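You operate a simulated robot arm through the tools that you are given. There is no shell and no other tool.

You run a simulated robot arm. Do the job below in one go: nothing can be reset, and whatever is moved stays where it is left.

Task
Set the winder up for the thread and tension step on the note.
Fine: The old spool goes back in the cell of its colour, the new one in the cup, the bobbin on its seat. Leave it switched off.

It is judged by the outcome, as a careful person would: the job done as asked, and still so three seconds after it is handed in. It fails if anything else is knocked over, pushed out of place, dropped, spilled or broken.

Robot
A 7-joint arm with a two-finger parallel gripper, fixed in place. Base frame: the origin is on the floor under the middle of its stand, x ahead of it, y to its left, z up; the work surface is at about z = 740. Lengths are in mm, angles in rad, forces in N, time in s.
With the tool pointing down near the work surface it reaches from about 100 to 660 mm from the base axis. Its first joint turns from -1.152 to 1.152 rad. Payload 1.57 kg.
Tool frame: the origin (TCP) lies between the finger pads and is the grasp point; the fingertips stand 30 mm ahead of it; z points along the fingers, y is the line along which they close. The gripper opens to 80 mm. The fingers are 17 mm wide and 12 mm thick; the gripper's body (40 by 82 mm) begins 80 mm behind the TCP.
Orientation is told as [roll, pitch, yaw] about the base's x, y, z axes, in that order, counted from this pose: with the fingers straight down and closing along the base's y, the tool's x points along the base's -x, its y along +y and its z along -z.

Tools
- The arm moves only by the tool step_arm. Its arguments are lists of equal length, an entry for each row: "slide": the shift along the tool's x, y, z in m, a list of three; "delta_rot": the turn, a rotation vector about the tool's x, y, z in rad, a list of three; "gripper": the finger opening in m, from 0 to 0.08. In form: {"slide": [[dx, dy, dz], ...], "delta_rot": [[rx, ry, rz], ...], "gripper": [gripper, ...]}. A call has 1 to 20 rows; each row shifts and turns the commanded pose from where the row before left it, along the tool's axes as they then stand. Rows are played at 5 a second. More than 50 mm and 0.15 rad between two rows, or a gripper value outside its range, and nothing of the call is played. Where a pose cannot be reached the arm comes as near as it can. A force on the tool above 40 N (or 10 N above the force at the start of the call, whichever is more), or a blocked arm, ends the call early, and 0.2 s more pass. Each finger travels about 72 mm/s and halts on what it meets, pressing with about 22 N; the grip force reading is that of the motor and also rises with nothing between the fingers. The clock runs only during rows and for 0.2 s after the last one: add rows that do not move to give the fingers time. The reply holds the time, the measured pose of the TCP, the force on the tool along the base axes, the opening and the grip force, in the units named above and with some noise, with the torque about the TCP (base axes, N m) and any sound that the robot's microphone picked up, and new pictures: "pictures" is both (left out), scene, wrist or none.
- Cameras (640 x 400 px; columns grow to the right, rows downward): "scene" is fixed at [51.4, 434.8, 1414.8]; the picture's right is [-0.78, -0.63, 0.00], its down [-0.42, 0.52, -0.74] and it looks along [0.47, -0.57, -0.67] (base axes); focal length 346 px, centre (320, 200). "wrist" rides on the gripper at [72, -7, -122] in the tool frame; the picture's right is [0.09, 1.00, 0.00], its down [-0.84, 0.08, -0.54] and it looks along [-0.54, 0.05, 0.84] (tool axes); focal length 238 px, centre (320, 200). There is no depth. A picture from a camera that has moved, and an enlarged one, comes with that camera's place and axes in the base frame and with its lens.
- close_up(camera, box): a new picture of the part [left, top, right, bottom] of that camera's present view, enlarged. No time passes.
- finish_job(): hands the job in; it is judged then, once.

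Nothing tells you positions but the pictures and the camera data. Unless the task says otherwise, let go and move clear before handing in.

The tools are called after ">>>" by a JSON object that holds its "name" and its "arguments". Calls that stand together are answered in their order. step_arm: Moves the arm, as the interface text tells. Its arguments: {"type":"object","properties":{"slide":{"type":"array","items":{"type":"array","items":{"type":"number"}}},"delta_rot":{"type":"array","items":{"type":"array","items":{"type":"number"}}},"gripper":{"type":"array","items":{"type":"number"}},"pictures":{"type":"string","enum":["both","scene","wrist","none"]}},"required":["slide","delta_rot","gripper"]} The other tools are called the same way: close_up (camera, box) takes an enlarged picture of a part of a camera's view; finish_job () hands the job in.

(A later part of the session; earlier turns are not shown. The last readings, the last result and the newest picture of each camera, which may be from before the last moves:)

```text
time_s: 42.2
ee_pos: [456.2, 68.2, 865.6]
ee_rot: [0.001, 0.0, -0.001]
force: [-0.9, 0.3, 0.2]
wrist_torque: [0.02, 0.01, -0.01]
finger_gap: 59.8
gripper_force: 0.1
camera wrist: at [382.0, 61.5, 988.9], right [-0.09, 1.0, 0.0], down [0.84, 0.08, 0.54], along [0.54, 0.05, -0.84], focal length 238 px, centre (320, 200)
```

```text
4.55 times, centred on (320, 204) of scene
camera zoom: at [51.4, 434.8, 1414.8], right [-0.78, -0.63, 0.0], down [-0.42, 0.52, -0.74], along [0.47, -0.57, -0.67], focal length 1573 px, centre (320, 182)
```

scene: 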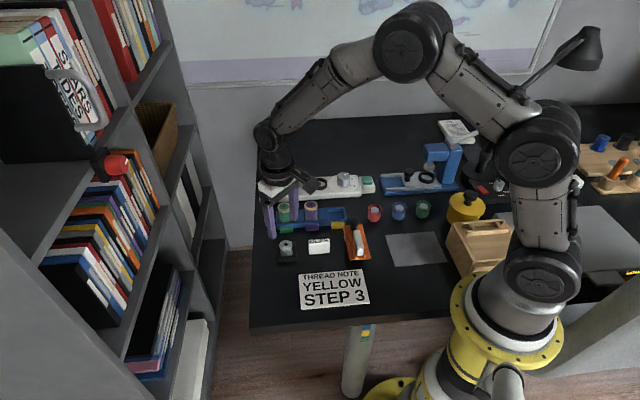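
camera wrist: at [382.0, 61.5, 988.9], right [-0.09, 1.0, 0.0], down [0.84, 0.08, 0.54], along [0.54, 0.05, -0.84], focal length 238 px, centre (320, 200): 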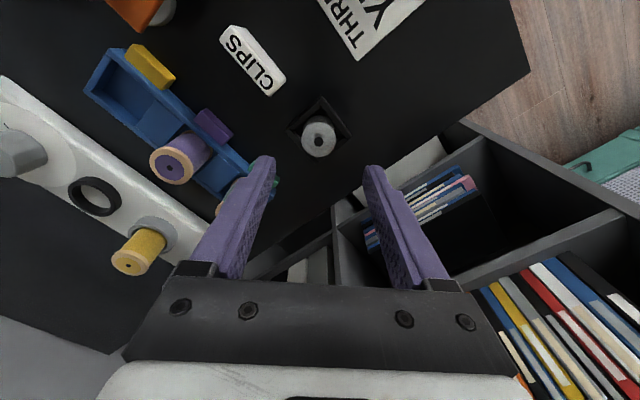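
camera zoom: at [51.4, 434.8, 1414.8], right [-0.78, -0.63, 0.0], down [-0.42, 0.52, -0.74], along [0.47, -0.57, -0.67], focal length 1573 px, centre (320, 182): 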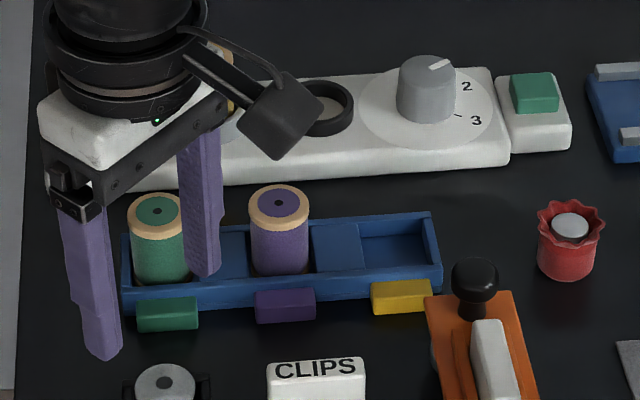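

The bobbin is almost centred under the gripper, about (-0.6,-1) mm off, with a top flange of roughly 32 mm at z≈779. I'll descend until the tips sit just below the top flange and check before closing.

>>> {"name": "step_arm", "arguments": {"slide": [[0.0006, -0.001, 0.02], [0, 0, 0.02], [0, 0, 0.015], [0, 0, 0.012], [0, 0, 0], [0, 0, 0]], "delta_rot": [[0, 0, 0], [0, 0, 0], [0, 0, 0], [0, 0, 0], [0, 0, 0], [0, 0, 0]], "gripper": [0.055, 0.05, 0.05, 0.05, 0.05, 0.05]}}

>>> {"name": "close_up", "arguments": {"camera": "wrist", "box": [240, 100, 400, 200]}}

>>> {"name": "close_up", "arguments": {"camera": "scene", "box": [256, 225, 320, 265]}}

```text
time_s: 43.6
ee_pos: [454.3, 67.5, 797.7]
ee_rot: [0.0, -0.001, 0.0]
force: [0.6, -0.7, -0.1]
wrist_torque: [0.0, 0.01, -0.02]
finger_gap: 50.0
gripper_force: 0.1
camera wrist: at [381.1, 60.1, 920.8], right [-0.09, 1.0, 0.0], down [0.84, 0.08, 0.54], along [0.54, 0.05, -0.84], focal length 238 px, centre (320, 200)
```

scene: 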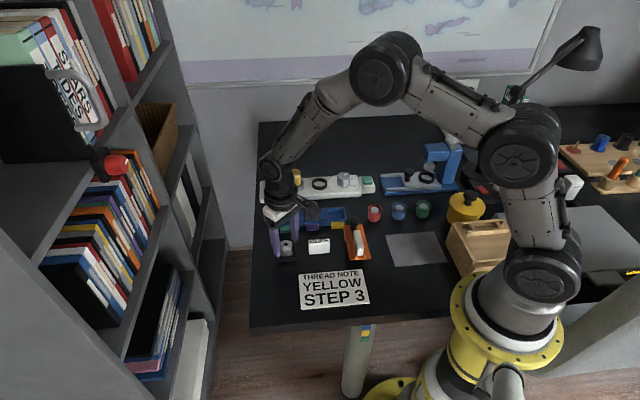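
wrist: 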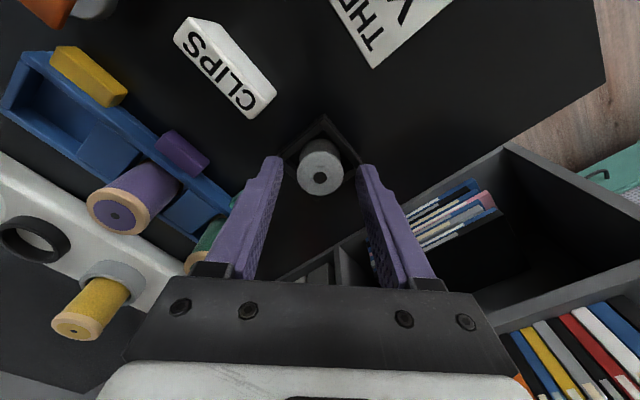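

```text
4.00 times, centred on (320, 150) of wrist
camera zoom: at [381.1, 60.1, 920.8], right [-0.09, 1.0, 0.0], down [0.84, 0.08, 0.54], along [0.54, 0.05, -0.84], focal length 953 px, centre (320, 400)
```

zoom: 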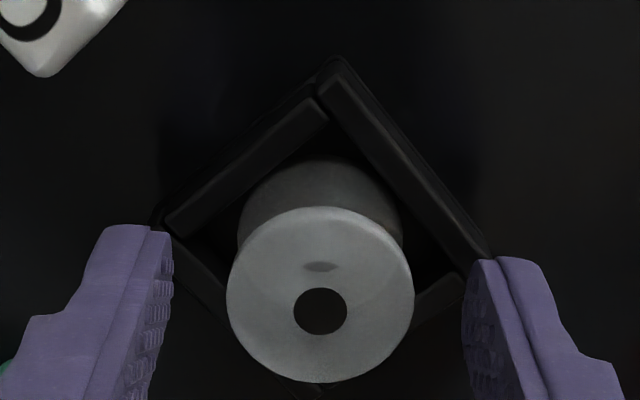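

```text
10.00 times, centred on (288, 245) of scene
camera zoom: at [51.4, 434.8, 1414.8], right [-0.78, -0.63, 0.0], down [-0.42, 0.52, -0.74], along [0.47, -0.57, -0.67], focal length 3461 px, centre (640, -250)
```

zoom: 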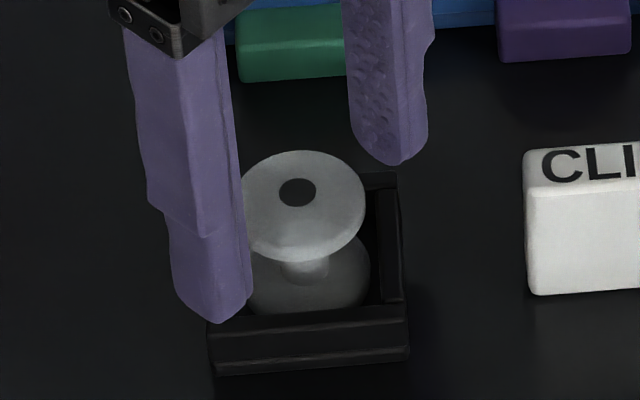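

The fingertips are just below the top flange and well above the holder walls. I'll close on the flange and do a slow test lift.

>>> {"name": "step_arm", "arguments": {"slide": [[0, 0, 0], [0, 0, 0], [0, 0, 0], [0, 0, 0], [0, 0, 0], [0, 0, 0]], "delta_rot": [[0, 0, 0], [0, 0, 0], [0, 0, 0], [0, 0, 0], [0, 0, 0], [0, 0, 0]], "gripper": [0.044, 0.038, 0.032, 0.02, 0.01, 0.01]}}

>>> {"name": "close_up", "arguments": {"camera": "wrist", "box": [240, 100, 400, 200]}}

>>> {"name": "close_up", "arguments": {"camera": "scene", "box": [256, 225, 320, 265]}}

```text
time_s: 45.0
ee_pos: [454.1, 66.8, 798.2]
ee_rot: [0.002, 0.0, -0.001]
force: [0.4, -0.6, 0.3]
wrist_torque: [-0.01, -0.01, 0.01]
finger_gap: 30.3
gripper_force: 21.8
camera wrist: at [381.1, 60.1, 920.9], right [-0.09, 1.0, 0.0], down [0.84, 0.08, 0.54], along [0.54, 0.05, -0.84], focal length 238 px, centre (320, 200)
```

scene: 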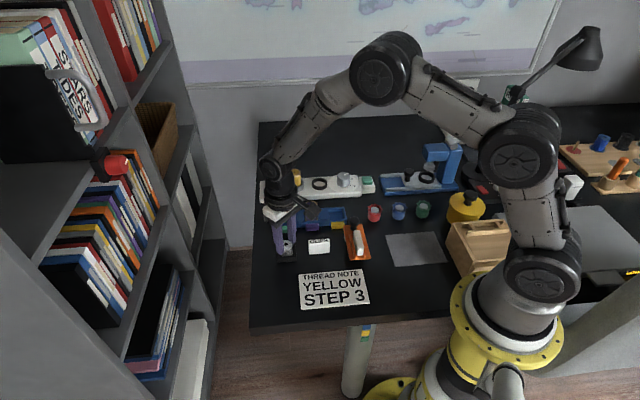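
wrist: 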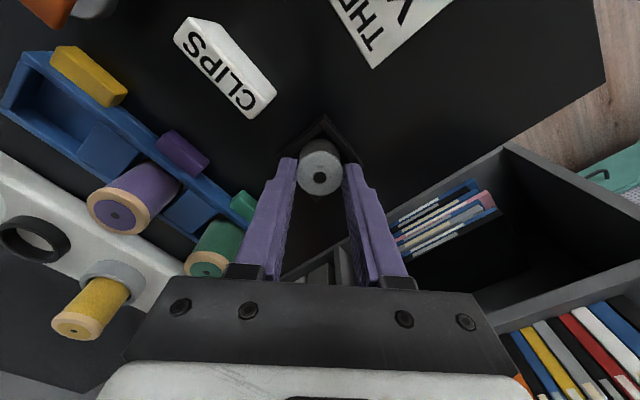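

```text
4.00 times, centred on (320, 150) of wrist
camera zoom: at [381.1, 60.1, 920.9], right [-0.09, 1.0, 0.0], down [0.84, 0.08, 0.54], along [0.54, 0.05, -0.84], focal length 953 px, centre (320, 400)
```

zoom: 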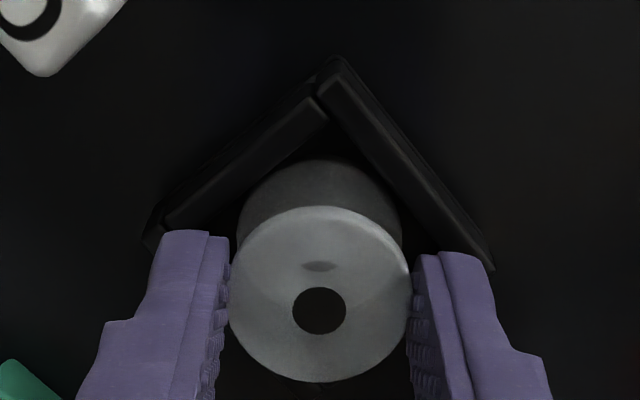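

```text
10.00 times, centred on (288, 245) of scene
camera zoom: at [51.4, 434.8, 1414.8], right [-0.78, -0.63, 0.0], down [-0.42, 0.52, -0.74], along [0.47, -0.57, -0.67], focal length 3461 px, centre (640, -250)
```

zoom: 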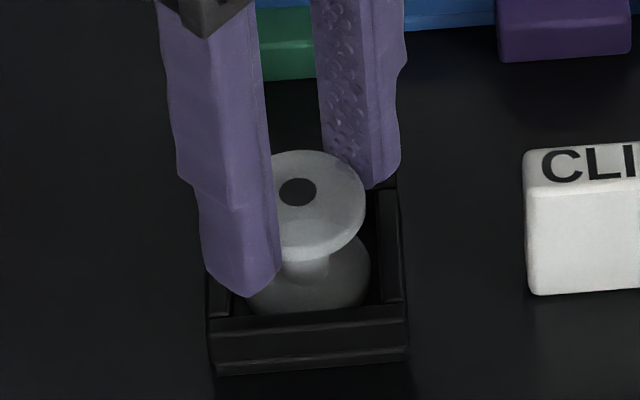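

Gripped at 30.3 mm on the flange. I'll do a slow test lift.

>>> {"name": "step_arm", "arguments": {"slide": [[0, 0, -0.001], [0, 0, -0.002], [0, 0, -0.002], [0, 0, -0.003], [0, 0, -0.003], [0, 0, -0.004], [0, 0, -0.005], [0, 0, 0]], "delta_rot": [[0, 0, 0], [0, 0, 0], [0, 0, 0], [0, 0, 0], [0, 0, 0], [0, 0, 0], [0, 0, 0], [0, 0, 0]], "gripper": [0.01, 0.01, 0.01, 0.01, 0.01, 0.01, 0.01, 0.01]}}

>>> {"name": "close_up", "arguments": {"camera": "wrist", "box": [240, 100, 400, 200]}}

>>> {"name": "close_up", "arguments": {"camera": "scene", "box": [256, 220, 320, 260]}}

```text
time_s: 46.8
ee_pos: [454.3, 65.8, 816.4]
ee_rot: [-0.001, 0.001, 0.0]
force: [0.2, -0.6, -0.4]
wrist_torque: [-0.02, 0.01, 0.02]
finger_gap: 30.1
gripper_force: 22.1
camera wrist: at [381.2, 59.4, 940.6], right [-0.09, 1.0, 0.0], down [0.84, 0.08, 0.54], along [0.54, 0.05, -0.84], focal length 238 px, centre (320, 200)
```

scene: 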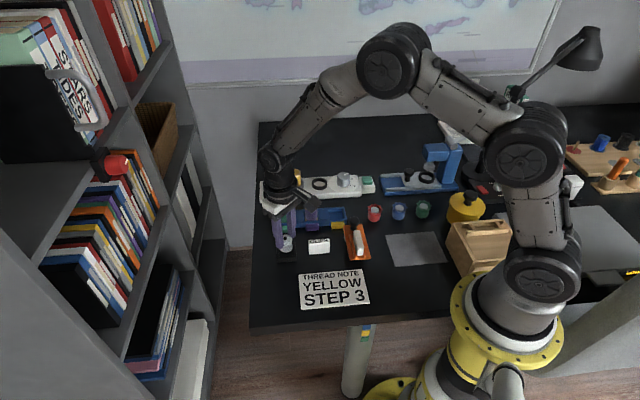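
wrist: 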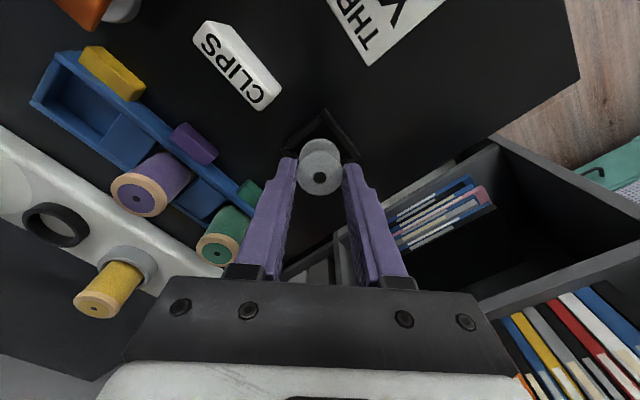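

```text
4.00 times, centred on (320, 150) of wrist
camera zoom: at [381.2, 59.4, 940.6], right [-0.09, 1.0, 0.0], down [0.84, 0.08, 0.54], along [0.54, 0.05, -0.84], focal length 953 px, centre (320, 400)
```

zoom: 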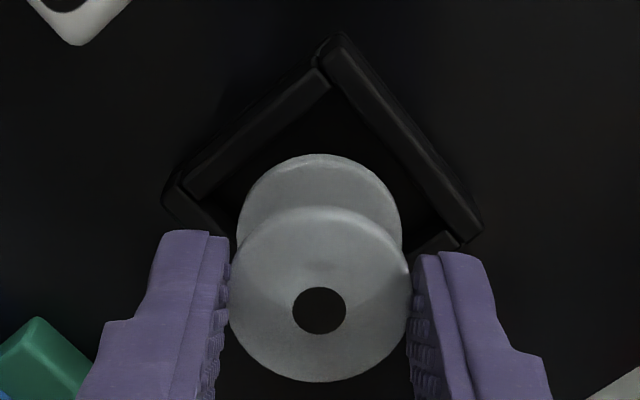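

```text
10.00 times, centred on (288, 240) of scene
camera zoom: at [51.4, 434.8, 1414.8], right [-0.78, -0.63, 0.0], down [-0.42, 0.52, -0.74], along [0.47, -0.57, -0.67], focal length 3461 px, centre (640, -200)
```

zoom: 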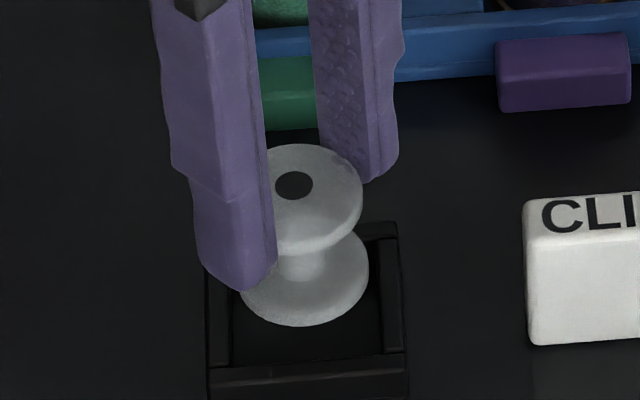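

The bobbin is held level, about 32 mm tall with its bottom near TCP-50 mm. I'll lift it well above the spools first.

>>> {"name": "step_arm", "arguments": {"slide": [[0, 0, -0.004], [0, 0, -0.006], [0, 0, -0.008], [0, 0, -0.008], [0, 0, -0.008], [0, 0, -0.008], [0, 0, -0.008], [0, 0, -0.008], [0, 0, -0.008], [0, 0, -0.007], [0, 0, -0.005], [0, 0, -0.003], [0, 0, -0.0015], [0, 0, 0]], "delta_rot": [[0, 0, 0], [0, 0, 0], [0, 0, 0], [0, 0, 0], [0, 0, 0], [0, 0, 0], [0, 0, 0], [0, 0, 0], [0, 0, 0], [0, 0, 0], [0, 0, 0], [0, 0, 0], [0, 0, 0], [0, 0, 0]], "gripper": [0.01, 0.01, 0.01, 0.01, 0.01, 0.01, 0.01, 0.01, 0.01, 0.01, 0.01, 0.01, 0.01, 0.01], "pictures": "wrist"}}

>>> {"name": "close_up", "arguments": {"camera": "scene", "box": [250, 180, 330, 230]}}

```text
time_s: 49.8
ee_pos: [454.7, 67.4, 900.1]
ee_rot: [-0.001, 0.001, 0.0]
force: [0.0, 0.8, -0.7]
wrist_torque: [0.0, 0.03, 0.0]
finger_gap: 30.4
gripper_force: 22.2
camera wrist: at [381.5, 59.3, 1023.0], right [-0.09, 1.0, 0.0], down [0.84, 0.08, 0.54], along [0.54, 0.05, -0.84], focal length 238 px, centre (320, 200)
```

wrist: 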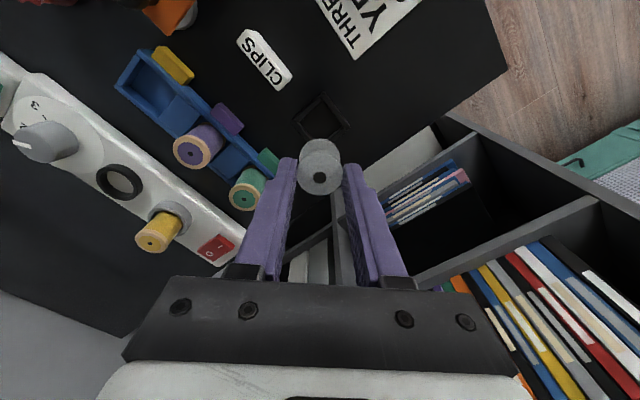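

```text
8.00 times, centred on (290, 205) of scene
camera zoom: at [51.4, 434.8, 1414.8], right [-0.78, -0.63, 0.0], down [-0.42, 0.52, -0.74], along [0.47, -0.57, -0.67], focal length 2769 px, centre (560, 160)
```

zoom: 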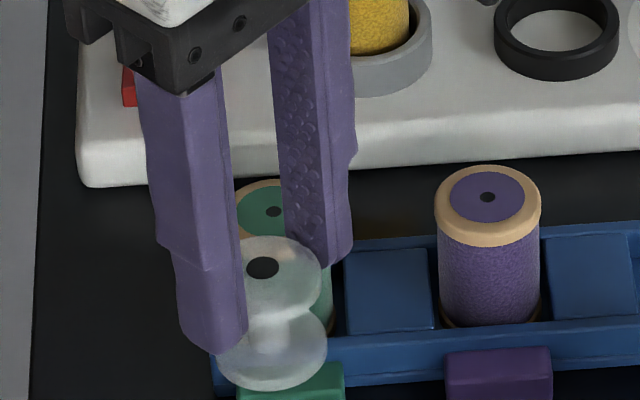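

The bobbin is held steady; it's translucent. I'll carry it across so that the camera ends up directly above the seat ring.

>>> {"name": "step_arm", "arguments": {"slide": [[-0.0028, -0.0041, 0], [-0.0057, -0.0082, 0], [-0.0085, -0.0124, 0], [-0.0102, -0.0148, 0], [-0.0113, -0.0165, 0], [-0.0113, -0.0165, 0], [-0.0113, -0.0165, 0], [-0.0113, -0.0165, 0], [-0.0113, -0.0165, 0], [-0.0113, -0.0165, 0], [-0.0113, -0.0165, 0], [-0.0113, -0.0165, 0], [-0.0113, -0.0165, 0], [-0.0102, -0.0148, 0], [-0.0079, -0.0115, 0], [-0.0057, -0.0082, 0], [-0.0029, -0.0041, 0], [-0.002, -0.0024, 0], [0, 0, 0]], "delta_rot": [[0, 0, 0], [0, 0, 0], [0, 0, 0], [0, 0, 0], [0, 0, 0], [0, 0, 0], [0, 0, 0], [0, 0, 0], [0, 0, 0], [0, 0, 0], [0, 0, 0], [0, 0, 0], [0, 0, 0], [0, 0, 0], [0, 0, 0], [0, 0, 0], [0, 0, 0], [0, 0, 0], [0, 0, 0]], "gripper": [0.01, 0.01, 0.01, 0.01, 0.01, 0.01, 0.01, 0.01, 0.01, 0.01, 0.01, 0.01, 0.01, 0.01, 0.01, 0.01, 0.01, 0.01, 0.01]}}

>>> {"name": "close_up", "arguments": {"camera": "wrist", "box": [240, 0, 400, 100]}}

>>> {"name": "close_up", "arguments": {"camera": "wrist", "box": [240, 100, 400, 200]}}

```text
time_s: 53.8
ee_pos: [613.3, -163.5, 900.1]
ee_rot: [0.001, 0.002, 0.001]
force: [0.2, -0.8, 0.2]
wrist_torque: [0.03, 0.0, 0.01]
finger_gap: 30.2
gripper_force: 21.8
camera wrist: at [539.3, -170.6, 1022.7], right [-0.09, 1.0, 0.0], down [0.84, 0.08, 0.54], along [0.54, 0.05, -0.84], focal length 238 px, centre (320, 200)
```

scene: 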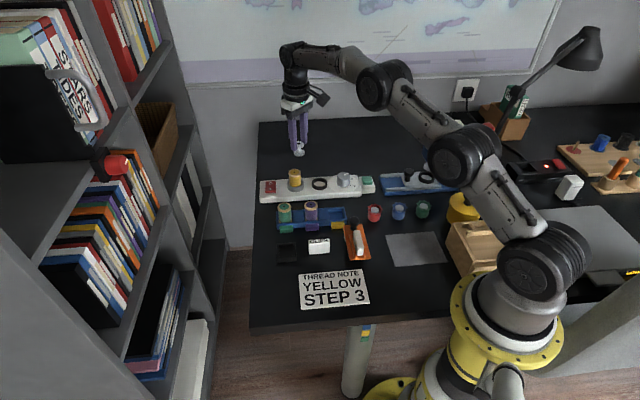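
wrist: 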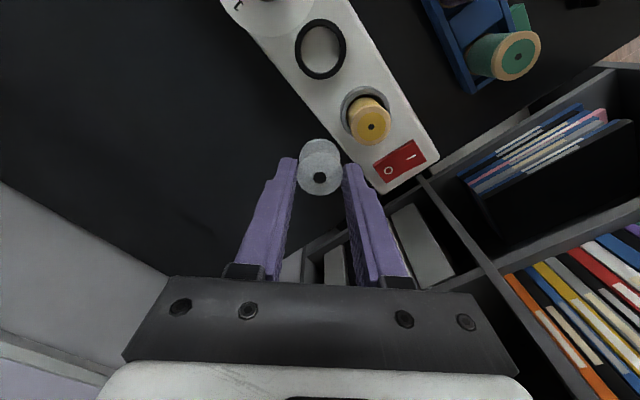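

```text
4.00 times, centred on (320, 50) of wrist
camera zoom: at [539.3, -170.6, 1022.7], right [-0.09, 1.0, 0.0], down [0.84, 0.08, 0.54], along [0.54, 0.05, -0.84], focal length 953 px, centre (320, 800)
```

zoom: 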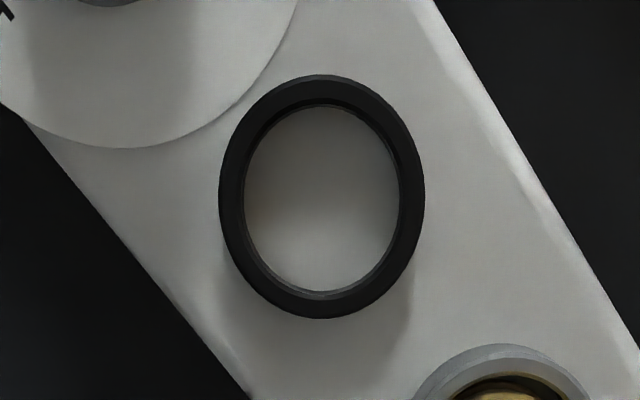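

```text
4.00 times, centred on (320, 150) of wrist
camera zoom: at [539.3, -170.6, 1022.7], right [-0.09, 1.0, 0.0], down [0.84, 0.08, 0.54], along [0.54, 0.05, -0.84], focal length 953 px, centre (320, 400)
```

zoom: 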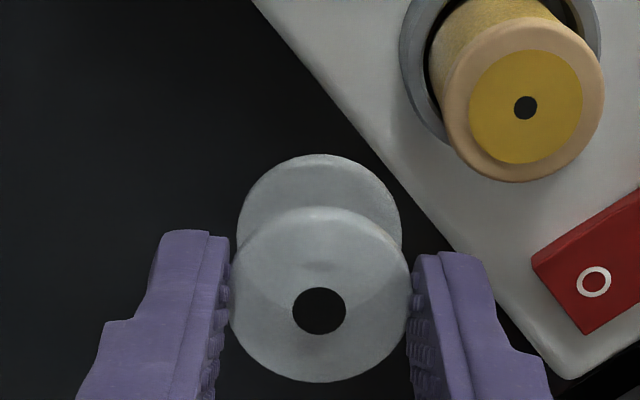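

The ring centre is about (-68.9,-6.0) from the TCP, with an inner diameter of about 36 mm against the 30.3 mm bobbin. I'll shift the bobbin over it.

>>> {"name": "step_arm", "arguments": {"slide": [[0.004, -0.0004, 0], [0.008, -0.0007, 0], [0.011, -0.001, 0], [0.012, -0.001, 0], [0.012, -0.001, 0], [0.01, -0.0009, 0], [0.007, -0.0006, 0], [0.0035, -0.0003, 0], [0.0017, -0.0001, 0], [0, 0, 0.005], [0, 0, 0.01], [0, 0, 0.012], [0, 0, 0.012], [0, 0, 0.01], [0, 0, 0.006], [0, 0, 0.003], [0, 0, 0]], "delta_rot": [[0, 0, 0], [0, 0, 0], [0, 0, 0], [0, 0, 0], [0, 0, 0], [0, 0, 0], [0, 0, 0], [0, 0, 0], [0, 0, 0], [0, 0, 0], [0, 0, 0], [0, 0, 0], [0, 0, 0], [0, 0, 0], [0, 0, 0], [0, 0, 0], [0, 0, 0]], "gripper": [0.01, 0.01, 0.01, 0.01, 0.01, 0.01, 0.01, 0.01, 0.01, 0.01, 0.01, 0.01, 0.01, 0.01, 0.01, 0.01, 0.01]}}

>>> {"name": "close_up", "arguments": {"camera": "wrist", "box": [240, 90, 400, 190]}}

>>> {"name": "close_up", "arguments": {"camera": "scene", "box": [280, 155, 360, 205]}}

```text
time_s: 57.4
ee_pos: [543.3, -168.1, 841.5]
ee_rot: [0.001, 0.0, 0.001]
force: [-0.5, 0.6, -0.7]
wrist_torque: [0.0, -0.01, -0.01]
finger_gap: 30.0
gripper_force: 21.9
camera wrist: at [470.3, -175.4, 965.4], right [-0.09, 1.0, 0.0], down [0.84, 0.08, 0.54], along [0.54, 0.05, -0.84], focal length 238 px, centre (320, 200)
```

scene: 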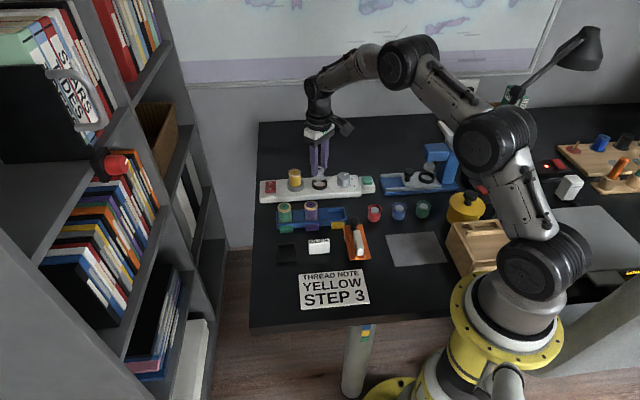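
wrist: 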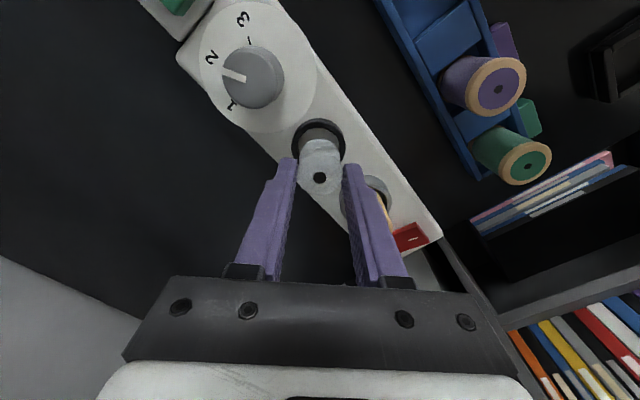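

```text
4.00 times, centred on (320, 140) of wrist
camera zoom: at [470.3, -175.4, 965.4], right [-0.09, 1.0, 0.0], down [0.84, 0.08, 0.54], along [0.54, 0.05, -0.84], focal length 953 px, centre (320, 440)
```

zoom: 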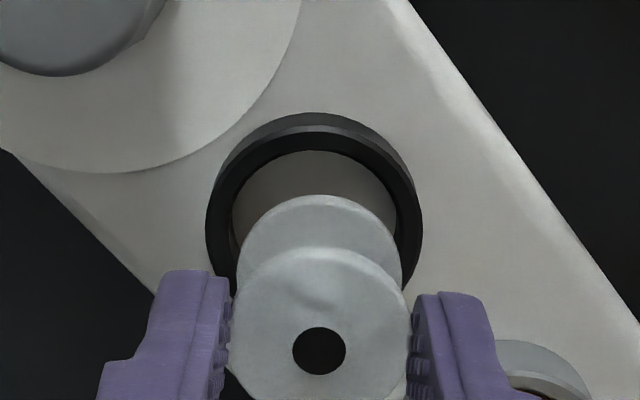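

```text
8.00 times, centred on (320, 180) of scene
camera zoom: at [51.4, 434.8, 1414.8], right [-0.78, -0.63, 0.0], down [-0.42, 0.52, -0.74], along [0.47, -0.57, -0.67], focal length 2769 px, centre (320, 360)
```

zoom: 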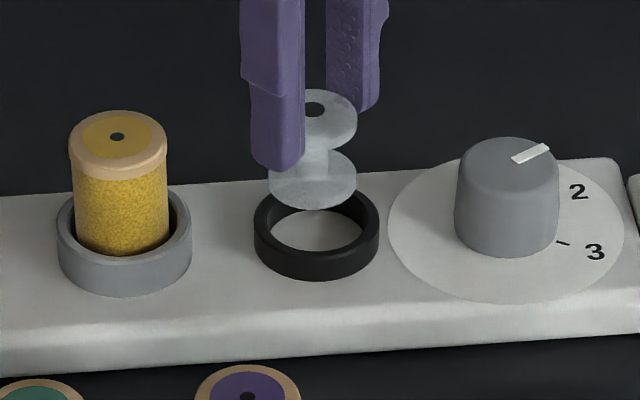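

The bobbin is close to being over the ring but looks about 1.5 mm off in y. I'll zoom in to refine before lowering.

>>> {"name": "close_up", "arguments": {"camera": "scene", "box": [306, 165, 338, 192]}}

>>> {"name": "close_up", "arguments": {"camera": "wrist", "box": [288, 110, 352, 150]}}

```text
14.81 times, centred on (322, 178) of scene
camera zoom: at [51.4, 434.8, 1414.8], right [-0.78, -0.63, 0.0], down [-0.42, 0.52, -0.74], along [0.47, -0.57, -0.67], focal length 5128 px, centre (290, 518)
```

zoom: 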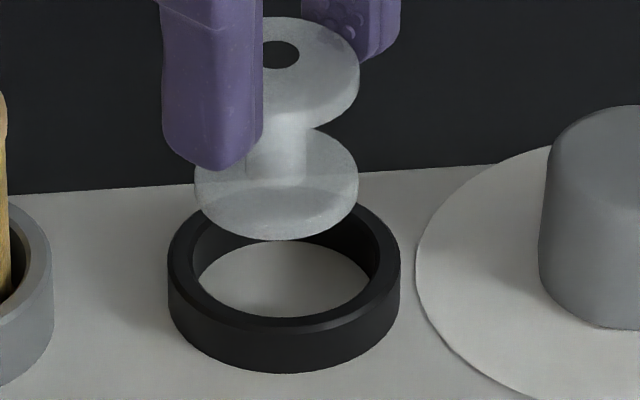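

```text
10.00 times, centred on (320, 130) of wrist
camera zoom: at [470.3, -175.4, 965.4], right [-0.09, 1.0, 0.0], down [0.84, 0.08, 0.54], along [0.54, 0.05, -0.84], focal length 2384 px, centre (320, 900)
```

zoom: 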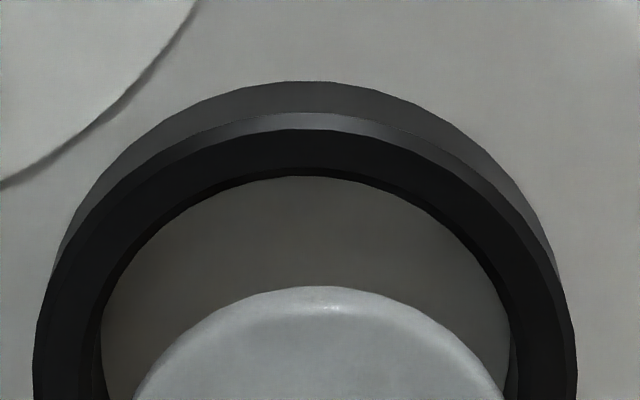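

Combining both cameras, I'll shift by (-0.2,-1.3) mm and lower partway into the ring.

>>> {"name": "step_arm", "arguments": {"slide": [[0.0002, -0.0007, 0], [0, -0.0006, 0], [0, 0, 0.004], [0, 0, 0.005], [0, 0, 0.005], [0, 0, 0.004], [0, 0, 0.003], [0, 0, 0]], "delta_rot": [[0, 0, 0], [0, 0, 0], [0, 0, 0], [0, 0, 0], [0, 0, 0], [0, 0, 0], [0, 0, 0], [0, 0, 0]], "gripper": [0.01, 0.01, 0.01, 0.01, 0.01, 0.01, 0.01, 0.01]}}

>>> {"name": "close_up", "arguments": {"camera": "scene", "box": [306, 165, 338, 192]}}

>>> {"name": "close_up", "arguments": {"camera": "wrist", "box": [280, 120, 360, 170]}}

```text
time_s: 59.2
ee_pos: [543.3, -169.0, 821.0]
ee_rot: [-0.001, 0.002, 0.0]
force: [-0.2, 0.1, 0.7]
wrist_torque: [0.01, -0.04, 0.04]
finger_gap: 30.2
gripper_force: 21.4
camera wrist: at [470.6, -176.5, 944.5], right [-0.09, 1.0, 0.0], down [0.84, 0.08, 0.54], along [0.54, 0.05, -0.84], focal length 238 px, centre (320, 200)
```

scene: 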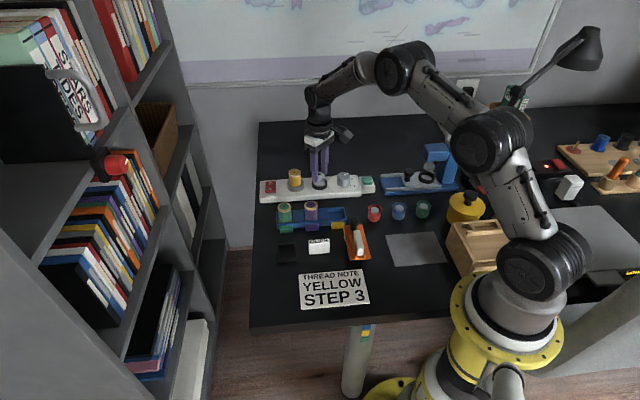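
wrist: 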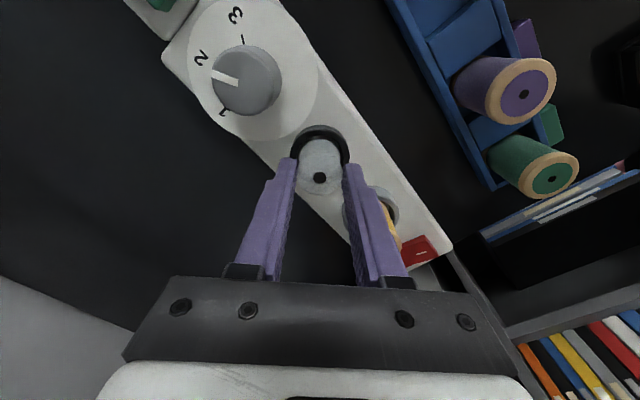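

```text
14.81 times, centred on (322, 178) of scene
camera zoom: at [51.4, 434.8, 1414.8], right [-0.78, -0.63, 0.0], down [-0.42, 0.52, -0.74], along [0.47, -0.57, -0.67], focal length 5128 px, centre (290, 518)
```

zoom: 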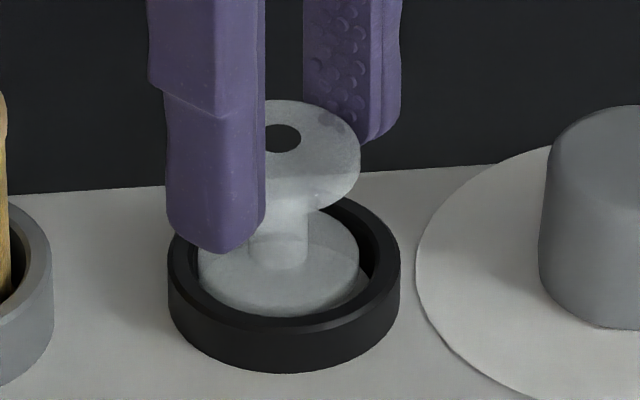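

```text
8.00 times, centred on (320, 145) of wrist
camera zoom: at [470.6, -176.5, 944.5], right [-0.09, 1.0, 0.0], down [0.84, 0.08, 0.54], along [0.54, 0.05, -0.84], focal length 1907 px, centre (320, 640)
```

zoom: 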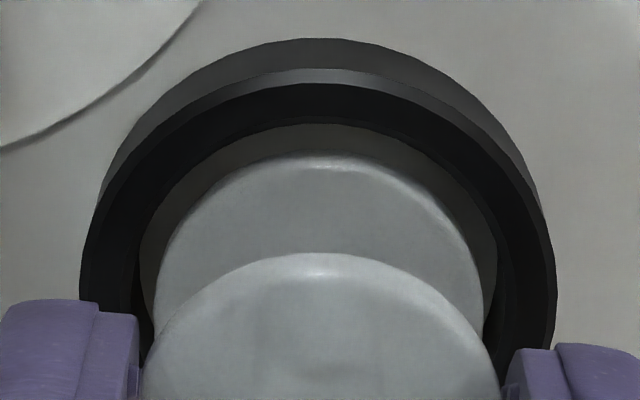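

The bobbin is entering the ring cleanly. I'll make a tiny correction and lower it to the seat.

>>> {"name": "step_arm", "arguments": {"slide": [[0.0005, -0.0002, 0], [0, 0, 0.003], [0, 0, 0.002], [0, 0, 0.002], [0, 0, 0.001], [0, 0, 0.001], [0, 0, 0]], "delta_rot": [[0, 0, 0], [0, 0, 0], [0, 0, 0], [0, 0, 0], [0, 0, 0], [0, 0, 0], [0, 0, 0]], "gripper": [0.01, 0.01, 0.01, 0.01, 0.01, 0.01, 0.01]}}

>>> {"name": "close_up", "arguments": {"camera": "scene", "box": [306, 165, 338, 192]}}

>>> {"name": "close_up", "arguments": {"camera": "wrist", "box": [280, 120, 360, 170]}}

```text
time_s: 60.8
ee_pos: [544.0, -170.3, 813.5]
ee_rot: [-0.001, -0.004, 0.0]
force: [-3.1, -1.3, 12.4]
wrist_torque: [0.04, 0.15, 0.0]
finger_gap: 30.2
gripper_force: 22.2
camera wrist: at [470.1, -177.3, 936.9], right [-0.09, 1.0, 0.0], down [0.84, 0.08, 0.54], along [0.54, 0.05, -0.84], focal length 238 px, centre (320, 200)
```

scene: 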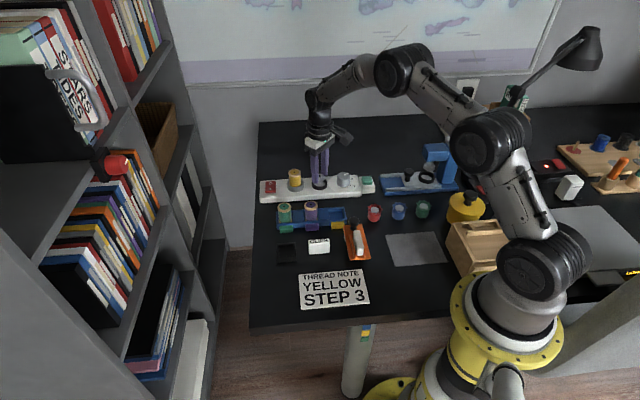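
wrist: 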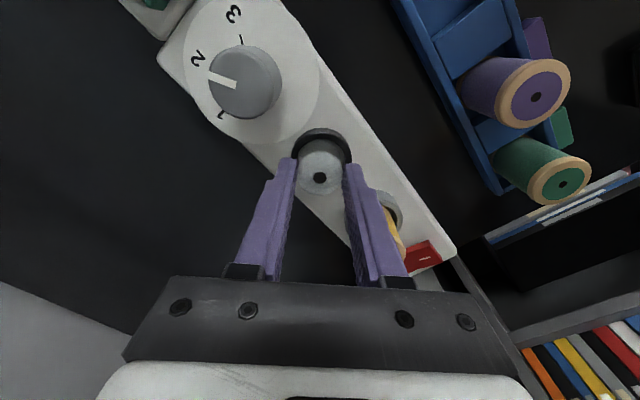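

```text
14.81 times, centred on (322, 178) of scene
camera zoom: at [51.1, 434.9, 1414.8], right [-0.78, -0.63, 0.0], down [-0.42, 0.52, -0.74], along [0.47, -0.57, -0.67], focal length 5128 px, centre (290, 518)
```

zoom: 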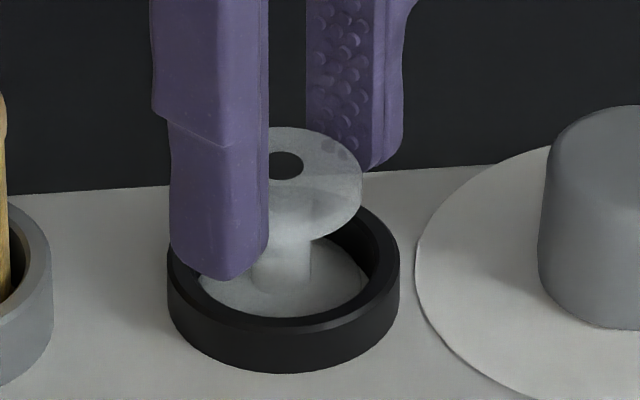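

```text
8.00 times, centred on (320, 145) of wrist
camera zoom: at [470.1, -177.3, 936.9], right [-0.09, 1.0, 0.0], down [0.84, 0.08, 0.54], along [0.54, 0.05, -0.84], focal length 1907 px, centre (320, 640)
```

zoom: 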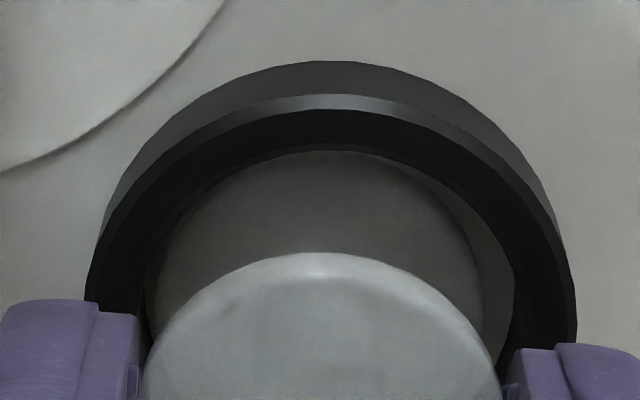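

The bobbin has touched the seat floor inside the ring (12 N upward). I'll back off about a millimetre, centre it by roughly (+0.5,+1.0) mm, and check.

>>> {"name": "step_arm", "arguments": {"slide": [[0, 0, -0.001], [0, 0, -0.001], [-0.0005, 0.001, 0], [0, 0, 0], [0, 0, 0]], "delta_rot": [[0, 0, 0], [0, 0, 0], [0, 0, 0], [0, 0, 0], [0, 0, 0]], "gripper": [0.01, 0.01, 0.01, 0.01, 0.01]}}

>>> {"name": "close_up", "arguments": {"camera": "scene", "box": [306, 165, 338, 192]}}

>>> {"name": "close_up", "arguments": {"camera": "wrist", "box": [280, 120, 360, 170]}}

```text
time_s: 62.0
ee_pos: [542.4, -167.9, 814.4]
ee_rot: [0.001, -0.001, 0.0]
force: [0.5, -3.5, 7.2]
wrist_torque: [-0.16, -0.05, -0.03]
finger_gap: 30.5
gripper_force: 21.7
camera wrist: at [470.3, -175.7, 937.0], right [-0.09, 1.0, 0.0], down [0.84, 0.08, 0.54], along [0.54, 0.05, -0.84], focal length 238 px, centre (320, 200)
```

scene: 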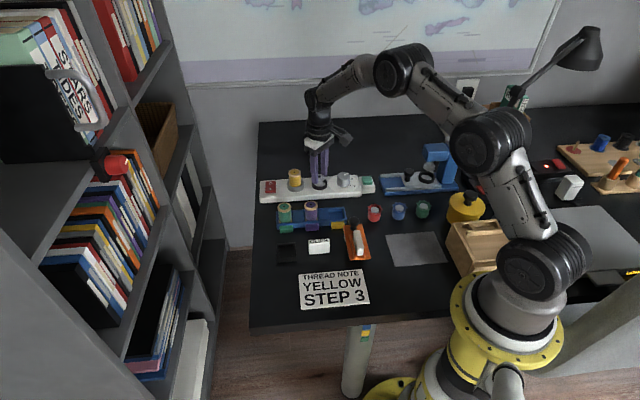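
wrist: 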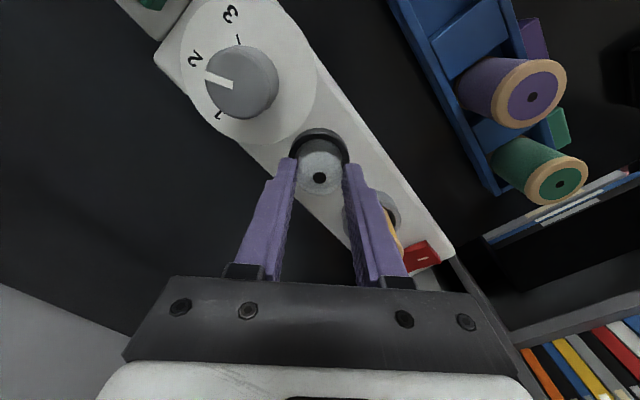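

```text
14.81 times, centred on (322, 178) of scene
camera zoom: at [51.3, 434.8, 1414.8], right [-0.78, -0.63, 0.0], down [-0.42, 0.52, -0.74], along [0.47, -0.57, -0.67], focal length 5128 px, centre (290, 518)
```

zoom: 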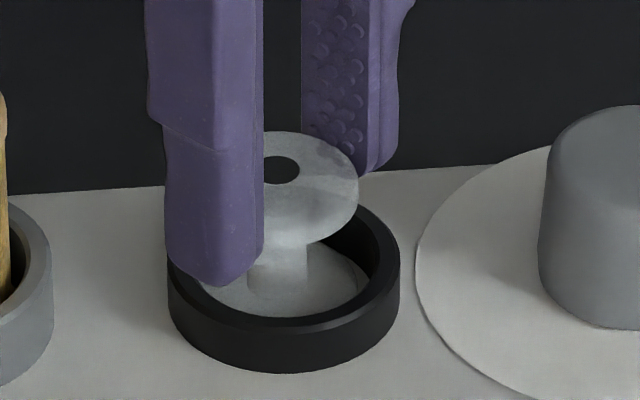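

```text
8.00 times, centred on (320, 145) of wrist
camera zoom: at [470.3, -175.7, 937.0], right [-0.09, 1.0, 0.0], down [0.84, 0.08, 0.54], along [0.54, 0.05, -0.84], focal length 1907 px, centre (320, 640)
```

zoom: 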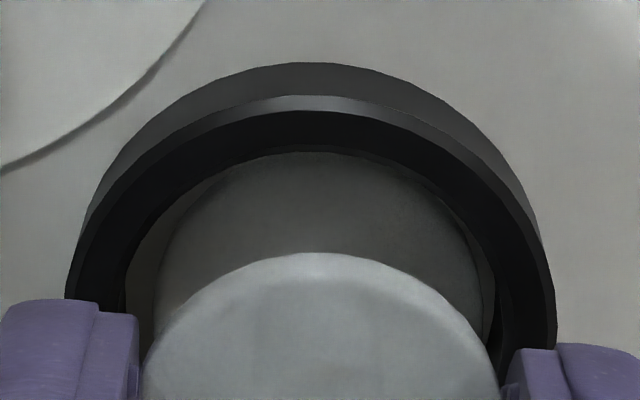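

The bobbin rests on the seat floor, with some leftover side load from dragging it while pressed down. I'll unload it vertically, shift back 0.8 mm in y and re-check the force.

>>> {"name": "step_arm", "arguments": {"slide": [[0, 0, -0.001], [0, 0, -0.001], [0.0001, -0.0004, 0], [0.0001, -0.0004, 0], [0, 0, 0], [0, 0, 0]], "delta_rot": [[0, 0, 0], [0, 0, 0], [0, 0, 0], [0, 0, 0], [0, 0, 0], [0, 0, 0]], "gripper": [0.01, 0.01, 0.01, 0.01, 0.01, 0.01]}}

>>> {"name": "close_up", "arguments": {"camera": "scene", "box": [306, 165, 338, 192]}}

>>> {"name": "close_up", "arguments": {"camera": "wrist", "box": [280, 120, 360, 170]}}

```text
time_s: 63.4
ee_pos: [544.1, -170.0, 816.1]
ee_rot: [0.0, 0.0, 0.001]
force: [0.6, 0.2, -0.8]
wrist_torque: [0.01, 0.02, 0.0]
finger_gap: 30.6
gripper_force: 22.4
camera wrist: at [470.0, -177.2, 938.7], right [-0.09, 1.0, 0.0], down [0.84, 0.08, 0.54], along [0.54, 0.05, -0.84], focal length 238 px, centre (320, 200)
```

scene: 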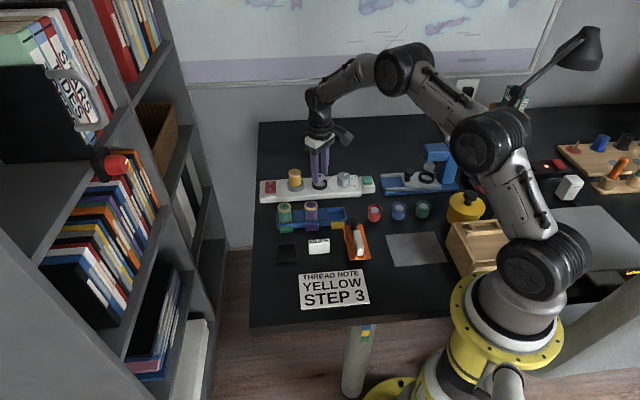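
wrist: 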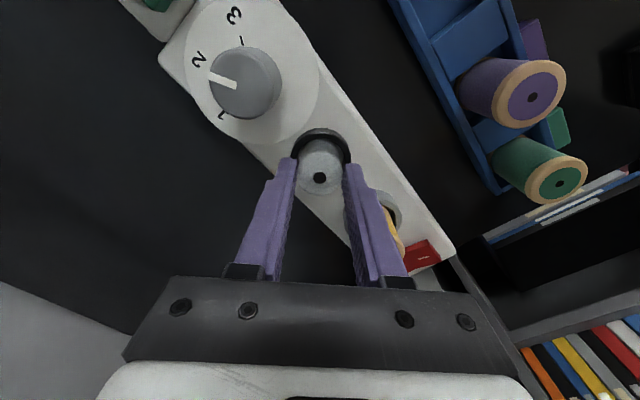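

```text
14.81 times, centred on (322, 178) of scene
camera zoom: at [51.4, 434.8, 1414.8], right [-0.78, -0.63, 0.0], down [-0.42, 0.52, -0.74], along [0.47, -0.57, -0.67], focal length 5128 px, centre (290, 518)
```

zoom: 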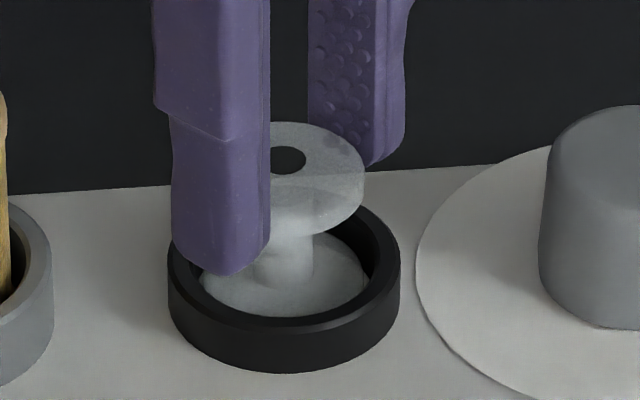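

```text
8.00 times, centred on (320, 145) of wrist
camera zoom: at [470.0, -177.2, 938.7], right [-0.09, 1.0, 0.0], down [0.84, 0.08, 0.54], along [0.54, 0.05, -0.84], focal length 1907 px, centre (320, 640)
```

zoom: 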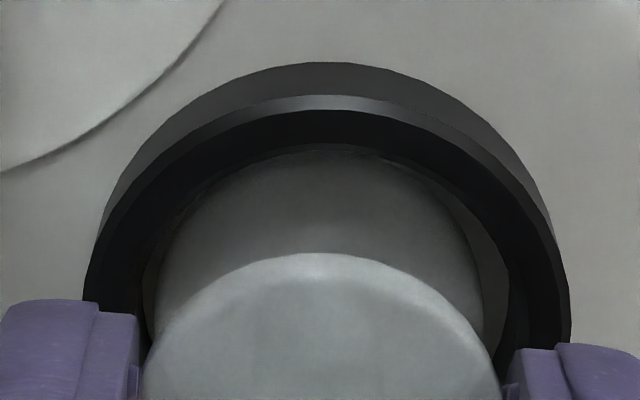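

The force is now zero and the bobbin is within about 1 mm of the ring centre. I'll make a small centring nudge, lower the last millimetre and release.

>>> {"name": "step_arm", "arguments": {"slide": [[-0.0004, 0.0004, 0], [0, 0, 0.0006], [0, 0, 0.0006], [0, 0, 0], [0, 0, 0]], "delta_rot": [[0, 0, 0], [0, 0, 0], [0, 0, 0], [0, 0, 0], [0, 0, 0]], "gripper": [0.01, 0.01, 0.01, 0.01, 0.01], "pictures": "none"}}

>>> {"name": "step_arm", "arguments": {"slide": [[0, 0, 0], [0, 0, 0], [0, 0, 0], [0, 0, 0], [0, 0, 0]], "delta_rot": [[0, 0, 0], [0, 0, 0], [0, 0, 0], [0, 0, 0], [0, 0, 0]], "gripper": [0.032, 0.034, 0.038, 0.044, 0.044]}}

>>> {"name": "close_up", "arguments": {"camera": "scene", "box": [306, 165, 338, 192]}}

>>> {"name": "close_up", "arguments": {"camera": "wrist", "box": [280, 120, 360, 170]}}

```text
time_s: 64.6
ee_pos: [544.5, -170.2, 815.5]
ee_rot: [0.002, 0.0, 0.0]
force: [0.8, 0.4, -0.6]
wrist_torque: [-0.02, 0.01, 0.04]
finger_gap: 30.2
gripper_force: 22.0
```

```text
time_s: 65.8
ee_pos: [544.0, -170.8, 814.9]
ee_rot: [0.0, 0.001, 0.0]
force: [-0.5, 0.6, -0.6]
wrist_torque: [-0.02, 0.0, -0.04]
finger_gap: 43.8
gripper_force: 0.0
camera wrist: at [470.3, -176.6, 938.1], right [-0.09, 1.0, 0.0], down [0.84, 0.08, 0.54], along [0.54, 0.05, -0.84], focal length 238 px, centre (320, 200)
```

scene: 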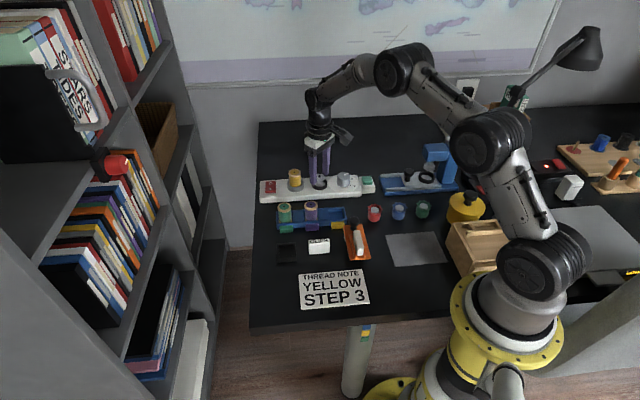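
wrist: 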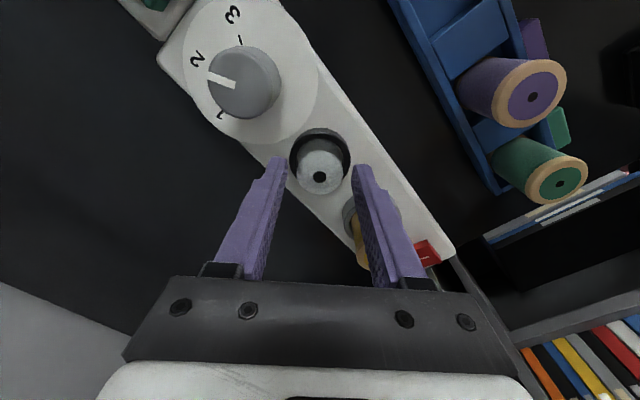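

```text
14.81 times, centred on (322, 178) of scene
camera zoom: at [51.4, 434.8, 1414.8], right [-0.78, -0.63, 0.0], down [-0.42, 0.52, -0.74], along [0.47, -0.57, -0.67], focal length 5128 px, centre (290, 518)
```

zoom: 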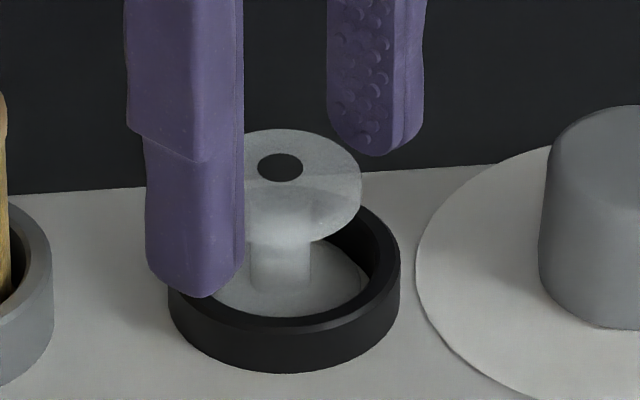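

```text
8.00 times, centred on (320, 145) of wrist
camera zoom: at [470.3, -176.6, 938.1], right [-0.09, 1.0, 0.0], down [0.84, 0.08, 0.54], along [0.54, 0.05, -0.84], focal length 1907 px, centre (320, 640)
```

zoom: 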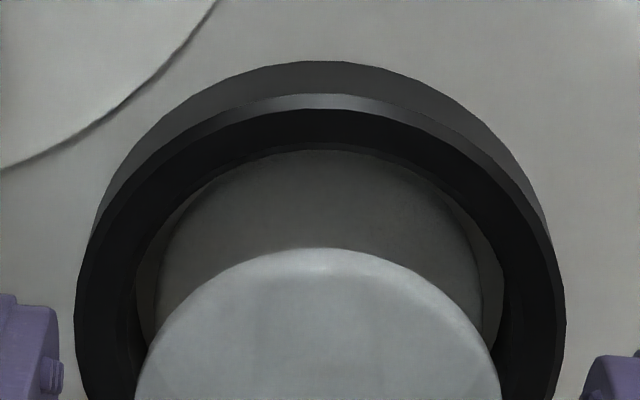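

The bobbin stands upright and centred in the seat ring. I'll rise straight up and move over the dial for the last step.

>>> {"name": "step_arm", "arguments": {"slide": [[0, 0, -0.01], [0, 0, -0.02], [0, 0, -0.025], [0, 0, -0.025], [0.025, -0.0245, 0], [0.0248, -0.0246, 0], [0, 0, 0], [0, 0, 0]], "delta_rot": [[0, 0, 0], [0, 0, 0], [0, 0, 0], [0, 0, 0], [0, 0, 0], [0, 0, 0], [0, 0, 0], [0, 0, 0]], "gripper": [0.046, 0.05, 0.055, 0.06, 0.06, 0.06, 0.06, 0.06]}}

>>> {"name": "close_up", "arguments": {"camera": "wrist", "box": [240, 90, 400, 190]}}

>>> {"name": "close_up", "arguments": {"camera": "scene", "box": [256, 155, 384, 235]}}

```text
time_s: 67.6
ee_pos: [493.5, -219.4, 893.8]
ee_rot: [0.0, 0.0, 0.001]
force: [0.0, 0.0, 0.4]
wrist_torque: [0.03, 0.01, 0.01]
finger_gap: 60.1
gripper_force: 0.1
camera wrist: at [419.4, -226.9, 1017.0], right [-0.09, 1.0, 0.0], down [0.84, 0.08, 0.54], along [0.54, 0.05, -0.84], focal length 238 px, centre (320, 200)
```

scene: 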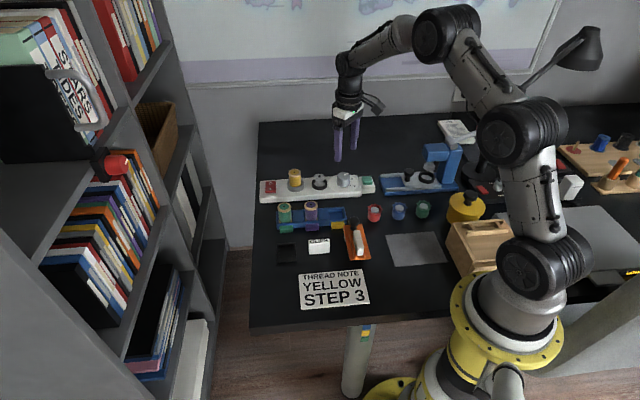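
wrist: 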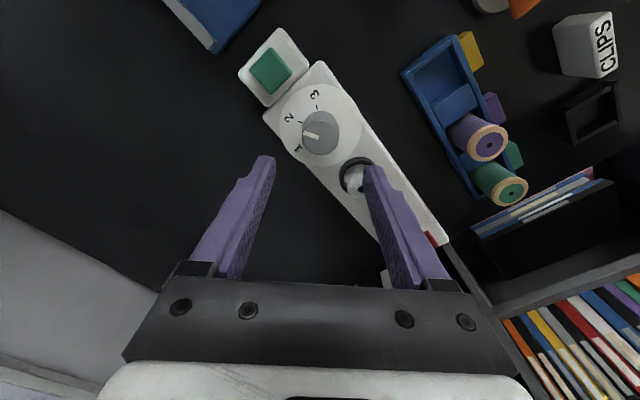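

```text
4.00 times, centred on (320, 140) of wrist
camera zoom: at [419.4, -226.9, 1017.0], right [-0.09, 1.0, 0.0], down [0.84, 0.08, 0.54], along [0.54, 0.05, -0.84], focal length 953 px, centre (320, 440)
```

zoom: 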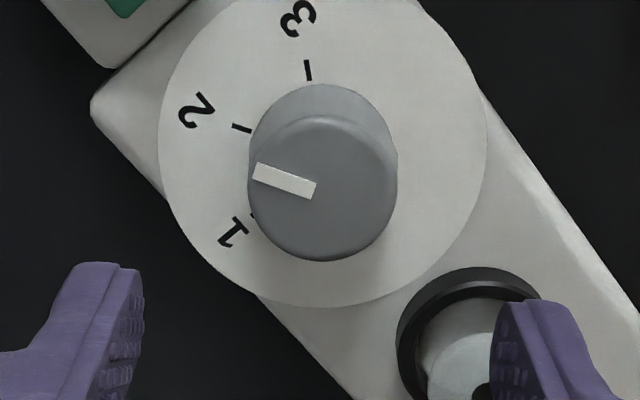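

```text
5.00 times, centred on (320, 195) of scene
camera zoom: at [51.4, 434.8, 1414.8], right [-0.78, -0.63, 0.0], down [-0.42, 0.52, -0.74], along [0.47, -0.57, -0.67], focal length 1731 px, centre (320, 225)
```

zoom: 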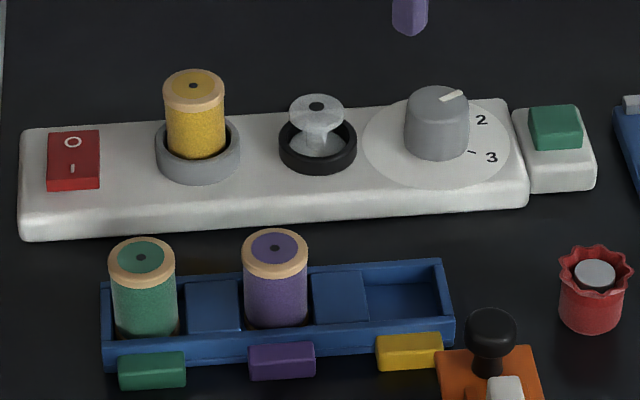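

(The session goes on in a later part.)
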